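You operate a simulated robot arm through the tools that you are given. There is no shell and no other tool. Be economical: measure what you need, move in short steps, check, and stop when the job is done.

You run a simulated robot arm. Do the job below in one go: nothing can be reset, and whatever is moved stays where it is left.

## Task
Stand the silicone bung from the top of the drain bench beside the cylinder. It goes on the side that lies toward x +0.0, y +1.0 (a direction in the base frame), with about 3 cm between them.

The check looks at the end state, three seconds after you hand in, the way a careful person would. Anything else that was tipped, shoved, dropped, spilled or broken makes it a failure.

## Robot
A 6-joint arm with a two-finger parallel gripper, fixed in place. Base frame: the origin is at the foot of the arm, x ahead of it, y to its left, z up; the work surface is at about z = 0. Lengths are in mm, angles in rad, forces in N, time in s.
With the tool pointing down near the work surface it reaches from about 160 to 420 mm from the base axis. Its first joint turns from -1.152 to 1.152 rad. Payload 1.57 kg.
The TCP is the grasp point between the finger pads, 30 mm short of the fingertips. In the tool frame z runs along the fingers and y along their closing line. Largest opening 80 mm; finger width 17, thickness 12; the body of the gripper, 40 by 82 mm, starts 80 mm behind the TCP.
Orientation is told as [roll, pitch, yaw] about the base's x, y, z axes, in that order, counted from this pose: with the fingers straight down and closing along the base's y, the tool's x points along the base's -x, its y along +y and its z along -z.

## Interface
- The arm moves only by the tool nudge_tool. Its argument "deltas" is one flat list of numbers, 7 for each row, row after row: the shift along the base's x, y, z in units of 20 mm (1.0 is 20 mm), then the turn, a rotation vector about the base's x, y, z in units of 5 degrees (1.0 is 5 degrees), then the opening in per cent of the stroke, from 0 (shut) to 100 (fully open). In form: [x, y, z, wx, wy, wz, jaw, x, y, z, wx, wy, wz, jaw, ...]. A call has 1 to 20 rows; each row shifts and turns the commanded pose from where the row before left it. A call with a number of a shift or a turn outside -1 to 1 is refused whole. A row lasts 0.2 s, in which the tool goes at most 50 mm and 0.15 rad; a call with a longer step from one row to the next is refused whole, and so is a gripper value outside its range. A pose out of reach is approached as far as the arm can. The call stops where the force on the tool passes 40 N (or 10 N more than at its start, if that is more) or the arm is blocked; 0.2 s more then pass. Each finger travels about 153 mm/s and halts on what it meets, pressing with about 43 N; the grip force reading is that of the motor and also rises with nothing between the fingers. The clock runs only during rows and for 0.2 s after the last one: add rows that do not move to give the fingers time. It gives the time, the measured TCP pose, the force on the tool (base axes), the opening and the grip force at its end, in the units of the frame above (readings bear some noise).
- Cameras (640 x 400 px; columns grow to the right, rows downward): "scene" is fixed at [65.1, -342.9, 423.8]; the picture's right is [0.67, -0.74, 0.00], its down [-0.43, -0.39, -0.81] and it looks along [0.60, 0.54, -0.58] (base axes); focal length 254 px, centre (320, 200). "wrist" rides on the gripper at [-32, 0, -78] in the tool frame; the picture's right is [0.00, -1.00, 0.00], its down [0.97, 0.00, -0.24] and it looks along [0.24, 0.00, 0.97] (tool axes); focal length 218 px, centre (320, 200). There is no depth. A picture from a camera that has moved, and an enlarged one, comes with that camera's place and axes in the base frame and with its lens.
- camera(camera): a new picture of that camera. It takes no simulated time.
- enlarge(camera, box): a new picture of the part [left, top, right, bottom] of that camera's present view, enlarged. It takes no simulated time.
- sign_off(): hands the job in; it is judged then, once.

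Go step by step. Nothing tells you positions but the pictures and the camera data: compare them with the known pose of the tool, close in by small moves and look again before you grip or let go. The budget is 90 turns and 42 pictures, counting those below and the enlarged ones. Unless the task says otherwise, let go and move clear before handing in, and close with one line.

The tools are called as a command line: name --argument value ..., lists and objects as JSON in quotes. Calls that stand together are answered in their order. nudge_tool: Moves the arm, as the interface text tells. Its arguments: {"type":"object","properties":{"deltas":{"type":"array"}},"required":["deltas"]} The other tools are called the same way: camera (camera) takes a picture; enlarge (camera, box) takes an enlarged picture of a part of a camera's view; sign_off () hands the job in.

At the start:

```text
time_s: 0.0
ee_pos: [220.5, 63.3, 279.1]
tool_rot: [0.001, -0.002, 0.001]
contact_force: [0.3, 0.3, -0.3]
gripper_width: 80.3
finger_force: 0.0
```

scene: 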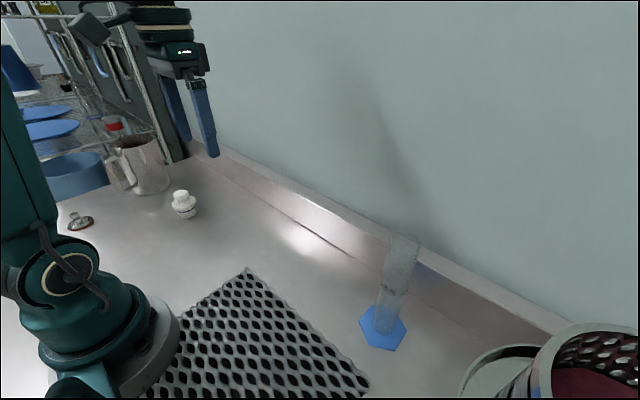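
wrist: 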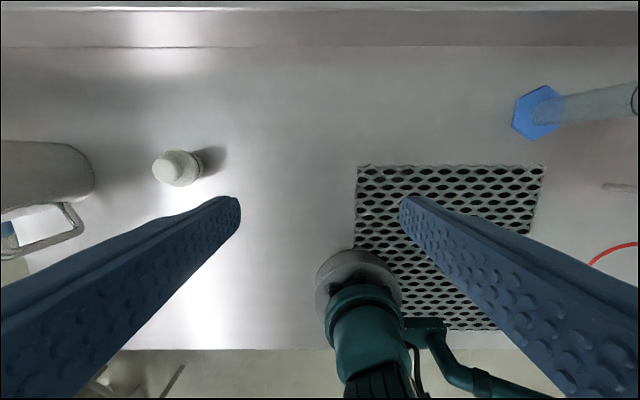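

The white stopper near (221, 286) looks like the bung, and the cylinder's blue foot is near (304, -272). I'll take closer looks before moving.

enlarge --camera "scene" --box '[50, 120, 250, 245]'

enlarge --camera "scene" --box '[300, 220, 460, 370]'

enlarge --camera "wrist" --box '[120, 120, 260, 208]'

```text
3.20 times, centred on (150, 182) of scene
camera zoom: at [65.1, -342.9, 423.8], right [0.67, -0.74, 0.0], down [-0.43, -0.39, -0.81], along [0.6, 0.54, -0.58], focal length 812 px, centre (864, 256)
```

zoom: 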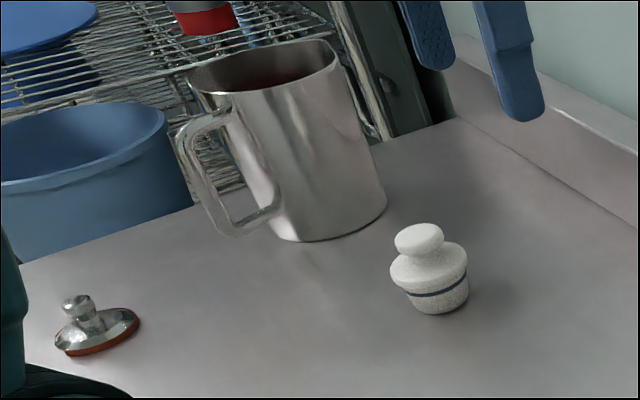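

```text
2.67 times, centred on (380, 295) of scene
camera zoom: at [65.1, -342.9, 423.8], right [0.67, -0.74, 0.0], down [-0.43, -0.39, -0.81], along [0.6, 0.54, -0.58], focal length 676 px, centre (160, -53)
```

zoom: 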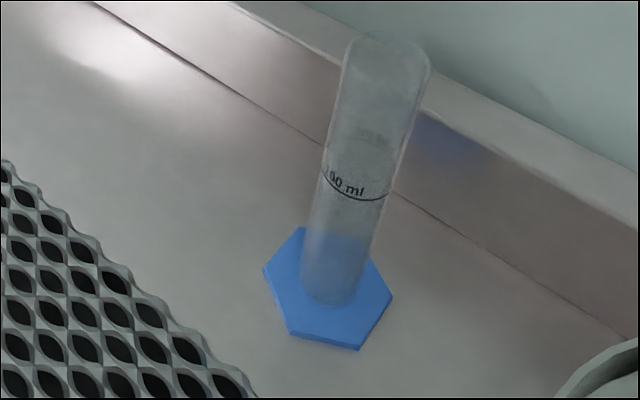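

```text
4.55 times, centred on (190, 164) of wrist
camera zoom: at [251.9, 61.7, 356.8], right [0.0, -1.0, 0.0], down [-0.97, 0.0, 0.24], along [-0.24, 0.0, -0.97], focal length 992 px, centre (911, 364)
```

zoom: 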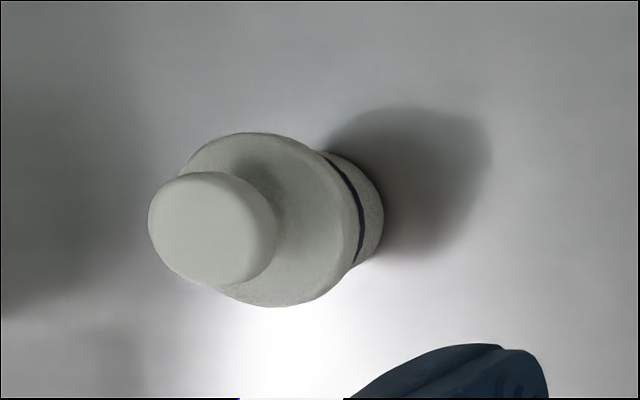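

The white stopper is the bung: knob axis near (220, 270), top at z≈63, flange about 55 mm across. The hex foot is centred near (301, -273), with its flat +y side at y≈-239. I'll move above the bung and look again.

nudge_tool --deltas '[0, 1, -0.3, 0, 0, 0, 100, 0, 1, -0.6, 0, 0, 0, 100, 0, 1, -0.6, 0, 0, 0, 100, 0, 1, -0.6, 0, 0, 0, 100, 0, 1, -0.6, 0, 0, 0, 100, 0, 1, -0.6, 0, 0, 0, 100, 0, 1, -0.6, 0, 0, 0, 100, 0, 1, -0.6, 0, 0, 0, 100, 0, 1, -0.6, 0, 0, 0, 100, 0, 1, -0.4, 0, 0, 0, 100, 0, 0.33, 0, 0, 0, 0, 100, 0, 0, 0, 0, 0, 0, 100]'

camera --camera "wrist"

camera --camera "scene"

```text
time_s: 2.6
ee_pos: [220.0, 269.8, 169.7]
tool_rot: [0.0, -0.001, -0.002]
contact_force: [-0.8, -1.2, 0.4]
gripper_width: 80.2
finger_force: 0.2
```

```text
36 pictures are left
camera wrist: at [252.3, 268.3, 246.5], right [0.0, -1.0, 0.0], down [-0.97, 0.0, 0.24], along [-0.24, 0.0, -0.97], focal length 218 px, centre (320, 200)
```

wrist: 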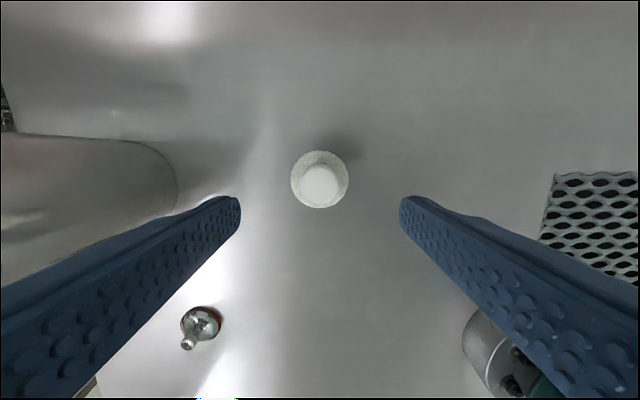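

```text
35 pictures are left
```

scene: 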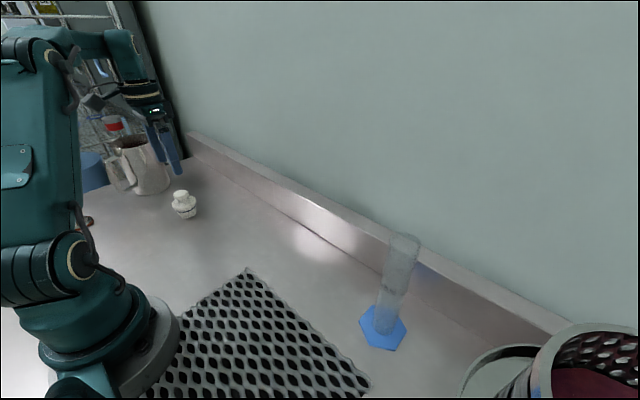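

The bung is centred under the tool at about (221.7, 268), with its flange near z≈35. I'll go straight down to z≈37 with the fingers open.

nudge_tool --deltas '[0.08, -0.09, -1, 0, 0, 0, 100, 0, 0, -1, 0, 0, 0, 100, 0, 0, -1, 0, 0, 0, 100, 0, 0, -1, 0, 0, 0, 100, 0, 0, -1, 0, 0, 0, 100, 0, 0, -1, 0, 0, 0, 100, 0, 0, -0.6, 0, 0, 0, 100, 0, 0, 0, 0, 0, 0, 100]'

camera --camera "wrist"

enlarge --camera "scene" --box '[120, 140, 248, 220]'

```text
time_s: 4.4
ee_pos: [223.2, 269.8, 37.5]
tool_rot: [-0.001, -0.001, -0.002]
contact_force: [0.1, 0.3, 0.5]
gripper_width: 79.9
finger_force: 0.1
```

```text
34 pictures are left
camera wrist: at [254.3, 267.4, 114.2], right [0.0, -1.0, 0.0], down [-0.97, 0.0, 0.24], along [-0.24, 0.0, -0.97], focal length 218 px, centre (320, 200)
```

wrist: 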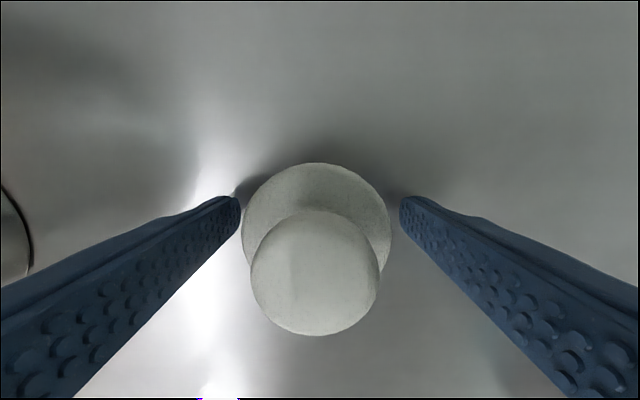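

```text
5.00 times, centred on (184, 180) of scene
camera zoom: at [65.1, -342.9, 423.8], right [0.67, -0.74, 0.0], down [-0.43, -0.39, -0.81], along [0.6, 0.54, -0.58], focal length 1268 px, centre (1000, 300)
```

zoom: 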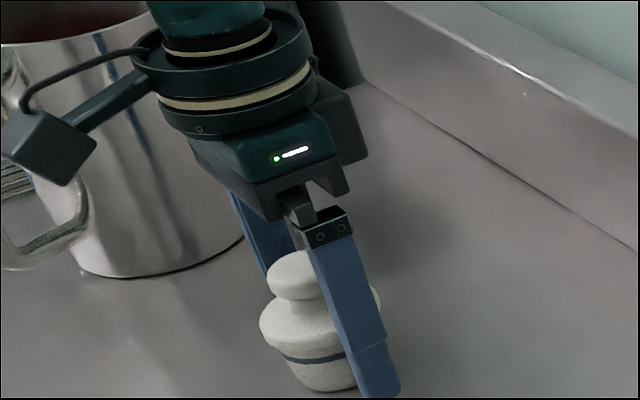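

The flange sits between the fingers, centred to about 1 mm, and the mug is clear. I'll close the fingers.

nudge_tool --deltas '[0, 0, 0, 0, 0, 0, 80, 0, 0, 0, 0, 0, 0, 60, 0, 0, 0, 0, 0, 0, 40, 0, 0, 0, 0, 0, 0, 40]'

camera --camera "wrist"

```text
time_s: 5.4
ee_pos: [222.6, 269.4, 37.7]
tool_rot: [0.002, -0.002, -0.001]
contact_force: [-0.1, 1.9, 2.3]
gripper_width: 54.2
finger_force: 42.6
```

```text
32 pictures are left
camera wrist: at [254.4, 267.5, 114.5], right [0.0, -1.0, 0.0], down [-0.97, 0.0, 0.24], along [-0.24, 0.0, -0.97], focal length 218 px, centre (320, 200)
```

wrist: 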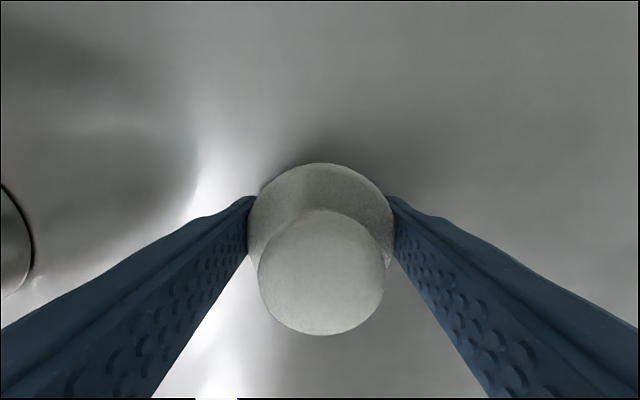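

The bung is gripped at 54 mm. I'll lift it straight up and check the hold.

nudge_tool --deltas '[0, 0, 0.4, 0, 0, 0, 40, 0, 0, 0.8, 0, 0, 0, 40, 0, 0, 0.9, 0, 0, 0, 40, 0, 0, 0.9, 0, 0, 0, 40, 0, 0, 0.5, 0, 0, 0, 40, 0, 0, 0, 0, 0, 0, 40]'

enlarge --camera "scene" --box '[120, 140, 248, 220]'

```text
time_s: 6.8
ee_pos: [222.1, 267.9, 106.1]
tool_rot: [-0.002, -0.003, -0.002]
contact_force: [0.0, -0.1, -1.4]
gripper_width: 53.9
finger_force: 42.9
```

```text
5.00 times, centred on (184, 180) of scene
camera zoom: at [65.1, -342.9, 423.8], right [0.67, -0.74, 0.0], down [-0.43, -0.39, -0.81], along [0.6, 0.54, -0.58], focal length 1268 px, centre (1000, 300)
```

zoom: 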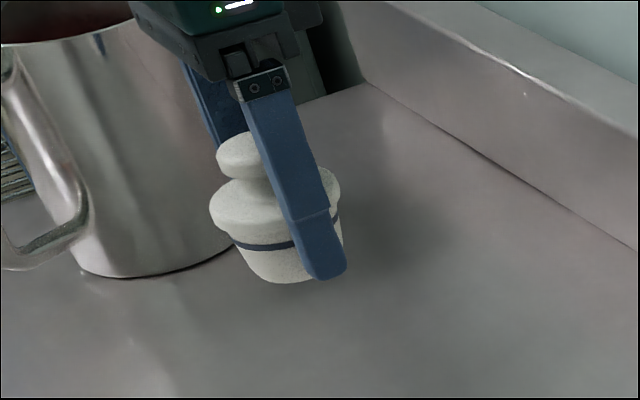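

The bung came up upright. I'll carry it toward the target and stop short to look.

nudge_tool --deltas '[0, -0.5, 0, 0, 0, 0, 40, 0.1, -1, 0, 0, 0, 0, 40, 0.2, -1, 0, 0, 0, 0, 40, 0.2, -1, 0, 0, 0, 0, 40, 0.2, -1, 0, 0, 0, 0, 40, 0.2, -1, 0, 0, 0, 0, 40, 0.2, -1, 0, 0, 0, 0, 40, 0.2, -1, 0, 0, 0, 0, 40, 0.2, -1, 0, 0, 0, 0, 40, 0.2, -1, 0, 0, 0, 0, 40, 0.2, -1, 0, 0, 0, 0, 40, 0.2, -1, 0, 0, 0, 0, 40, 0.2, -1, 0, 0, 0, 0, 40, 0.2, -1, 0, 0, 0, 0, 40, 0.2, -1, 0, 0, 0, 0, 40, 0.2, -1, 0, 0, 0, 0, 40, 0.2, -1, 0, 0, 0, 0, 40, 0.2, -1, 0, 0, 0, 0, 40, 0.2, -0.5, 0, 0, 0, 0, 40, 0, 0, 0, 0, 0, 0, 40]'

camera --camera "wrist"

camera --camera "scene"

```text
time_s: 11.0
ee_pos: [292.3, -92.8, 107.9]
tool_rot: [-0.002, -0.002, -0.001]
contact_force: [0.6, 0.0, -0.9]
gripper_width: 53.9
finger_force: 42.8
```

```text
30 pictures are left
camera wrist: at [324.3, -94.3, 184.6], right [0.0, -1.0, 0.0], down [-0.97, 0.0, 0.24], along [-0.24, 0.0, -0.97], focal length 218 px, centre (320, 200)
```

wrist: 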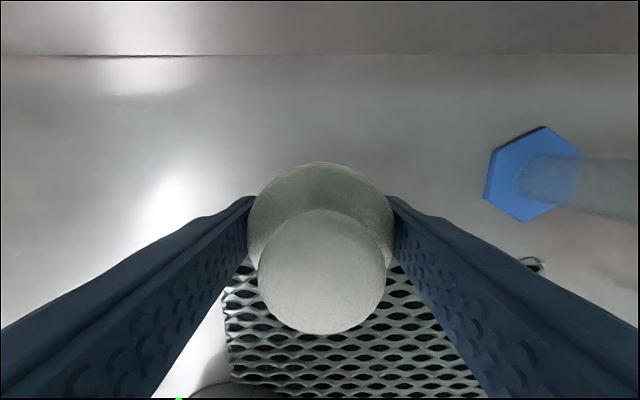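

```text
29 pictures are left
```

scene: 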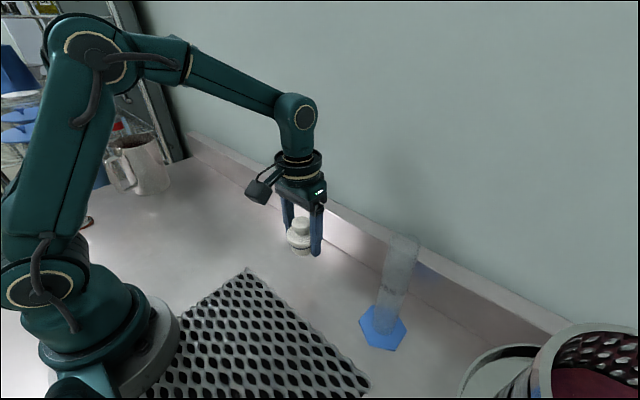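

The near flat of the foot is at y≈-237 and its centre at x≈301. So the bung should go to about (301, -181). I'll move over that spot, come part way down and check.

nudge_tool --deltas '[0.15, -0.8, 0, 0, 0, 0, 40, 0.15, -0.9, 0, 0, 0, 0, 40, 0.1, -0.9, 0, 0, 0, 0, 40, 0.04, -0.9, 0, 0, 0, 0, 40, 0, -0.9, 0, 0, 0, 0, 40, 0, 0, -0.5, 0, 0, 0, 40, 0, 0, -0.8, 0, 0, 0, 40, 0, 0, -0.8, 0, 0, 0, 40, 0, 0, -0.6, 0, 0, 0, 40, 0, 0, 0, 0, 0, 0, 40, 0, 0, 0, 0, 0, 0, 40]'

camera --camera "wrist"

enlarge --camera "scene" --box '[240, 190, 448, 320]'

```text
time_s: 13.4
ee_pos: [300.9, -179.5, 53.9]
tool_rot: [-0.001, -0.001, -0.001]
contact_force: [0.3, -1.0, -0.6]
gripper_width: 53.8
finger_force: 43.2
```

```text
28 pictures are left
camera wrist: at [333.2, -181.0, 130.8], right [0.0, -1.0, 0.0], down [-0.97, 0.0, 0.24], along [-0.24, 0.0, -0.97], focal length 218 px, centre (320, 200)
```

wrist: 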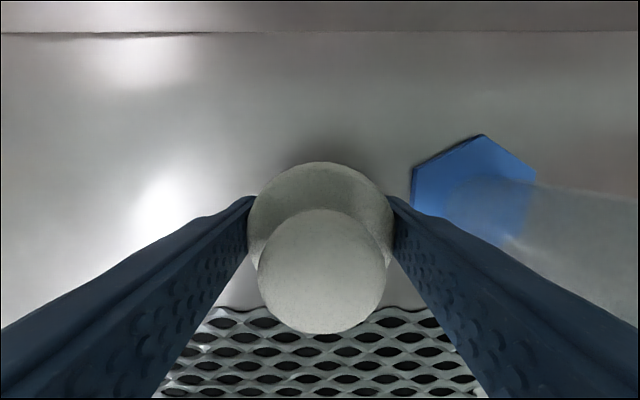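

```text
3.08 times, centred on (344, 255) of scene
camera zoom: at [65.1, -342.9, 423.8], right [0.67, -0.74, 0.0], down [-0.43, -0.39, -0.81], along [0.6, 0.54, -0.58], focal length 780 px, centre (246, 31)
```

zoom: 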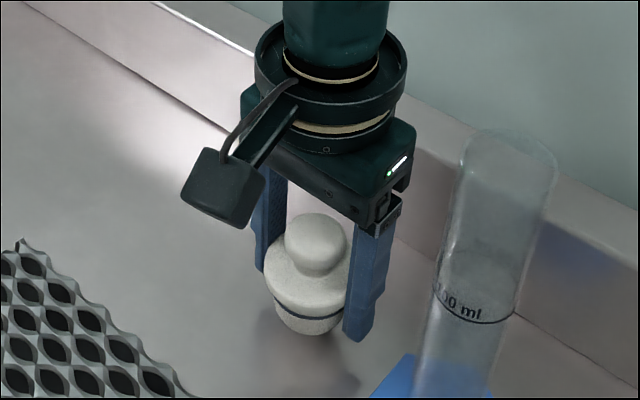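

Everything is clear, and the foot edge reads y≈-235. I'll shift about 1 mm in +y and lower slowly to the pick-up height.

nudge_tool --deltas '[0, 0.06, -0.25, 0, 0, 0, 40, 0, 0, -0.2, 0, 0, 0, 40, 0, 0, -0.15, 0, 0, 0, 40, 0, 0, -0.1, 0, 0, 0, 40, 0, 0, -0.08, 0, 0, 0, 40, 0, 0, 0, 0, 0, 0, 40]'

enlarge --camera "scene" --box '[270, 230, 430, 360]'

```text
time_s: 14.8
ee_pos: [302.0, -179.2, 37.9]
tool_rot: [0.0, -0.002, -0.001]
contact_force: [0.1, 0.2, -0.2]
gripper_width: 54.0
finger_force: 42.9
```

```text
3.08 times, centred on (350, 295) of scene
camera zoom: at [65.1, -342.9, 423.8], right [0.67, -0.74, 0.0], down [-0.43, -0.39, -0.81], along [0.6, 0.54, -0.58], focal length 780 px, centre (228, -92)
```

zoom: 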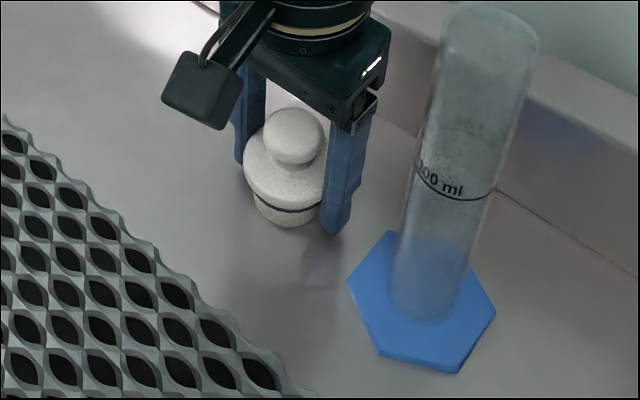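

There's no contact reading yet, so I'll creep down a little to feel for the surface.

nudge_tool --deltas '[0, 0, -0.03, 0, 0, 0, 40, 0, 0, -0.03, 0, 0, 0, 40, 0, 0, 0, 0, 0, 0, 40]'

```text
time_s: 15.6
ee_pos: [302.2, -177.9, 37.2]
tool_rot: [0.0, -0.003, -0.002]
contact_force: [-6.1, 4.0, 17.3]
gripper_width: 53.8
finger_force: 43.1
```

It's now resting on the surface. I'll ease up half a millimetre and open the fingers a little.

nudge_tool --deltas '[0, 0, 0.03, 0, 0, 0, 40, 0, 0, 0, 0, 0, 0, 66, 0, 0, 0, 0, 0, 0, 72, 0, 0, 0, 0, 0, 0, 80, 0, 0, 0, 0, 0, 0, 85, 0, 0, 0, 0, 0, 0, 85]'

camera --camera "wrist"

enlarge --camera "scene" --box '[270, 230, 430, 360]'

```text
time_s: 17.0
ee_pos: [301.0, -177.7, 37.5]
tool_rot: [0.001, -0.001, -0.003]
contact_force: [0.0, -0.1, -0.2]
gripper_width: 68.2
finger_force: 0.0
```

```text
25 pictures are left
camera wrist: at [332.7, -179.9, 114.5], right [0.0, -1.0, 0.0], down [-0.97, 0.0, 0.24], along [-0.24, 0.0, -0.97], focal length 218 px, centre (320, 200)
```

wrist: 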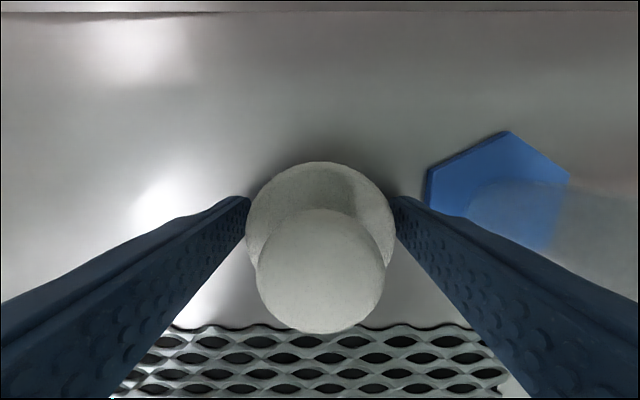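

```text
3.08 times, centred on (350, 295) of scene
camera zoom: at [65.1, -342.9, 423.8], right [0.67, -0.74, 0.0], down [-0.43, -0.39, -0.81], along [0.6, 0.54, -0.58], focal length 780 px, centre (228, -92)
```

zoom: 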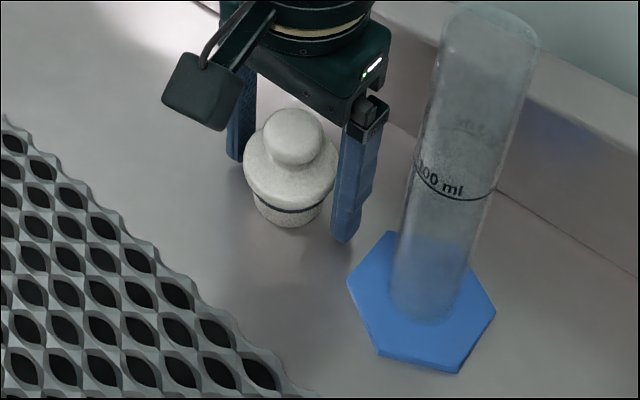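

The bung stands free between the open fingers. I'll go straight up, well clear of it.

nudge_tool --deltas '[0, 0, 0.3, 0, 0, 0, 85, 0, 0, 0.6, 0, 0, 0, 85, 0, 0, 0.9, 0, 0, 0, 85, 0, 0, 1, 0, 0, 0, 85, 0, 0, 1, 0, 0, 0, 85, 0, 0, 1, 0, 0, 0, 85, 0, 0, 1, 0, 0, 0, 85, 0, 0, 0.6, 0, 0, 0, 85, 0, 0, 0, 0, 0, 0, 85]'

camera --camera "wrist"

enlarge --camera "scene" --box '[270, 230, 430, 360]'

```text
time_s: 19.0
ee_pos: [301.1, -179.0, 164.6]
tool_rot: [0.0, -0.002, -0.002]
contact_force: [-0.1, -0.3, 0.2]
gripper_width: 68.0
finger_force: 0.0
```

```text
23 pictures are left
camera wrist: at [332.2, -180.3, 241.8], right [0.0, -1.0, 0.0], down [-0.97, 0.0, 0.24], along [-0.24, 0.0, -0.97], focal length 218 px, centre (320, 200)
```

wrist: 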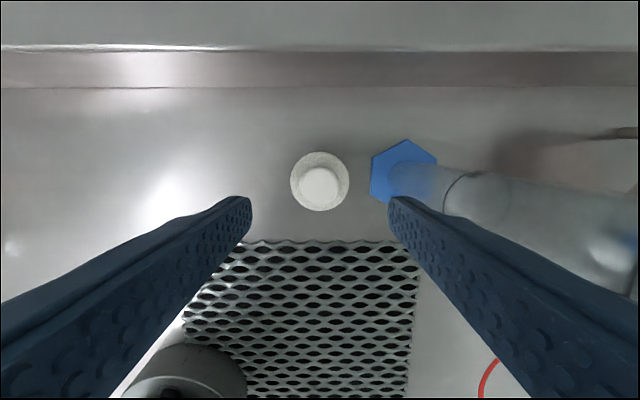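

```text
3.08 times, centred on (350, 295) of scene
camera zoom: at [65.1, -342.9, 423.8], right [0.67, -0.74, 0.0], down [-0.43, -0.39, -0.81], along [0.6, 0.54, -0.58], focal length 780 px, centre (228, -92)
```

zoom: 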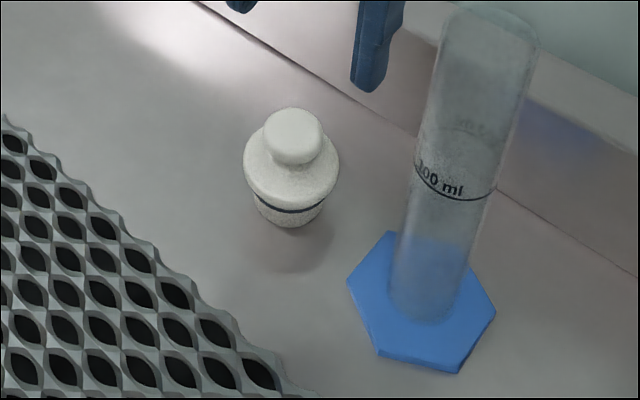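

The bung stands upright about 28–30 mm from the cylinder's foot on the +y side. Nothing else has moved and the gripper is clear, so I'm handing in.

sign_off

```text
The job is handed in.
```

The silicone bung now stands upright beside the cylinder on its +y side, about 3 cm from the foot, and the arm is clear.
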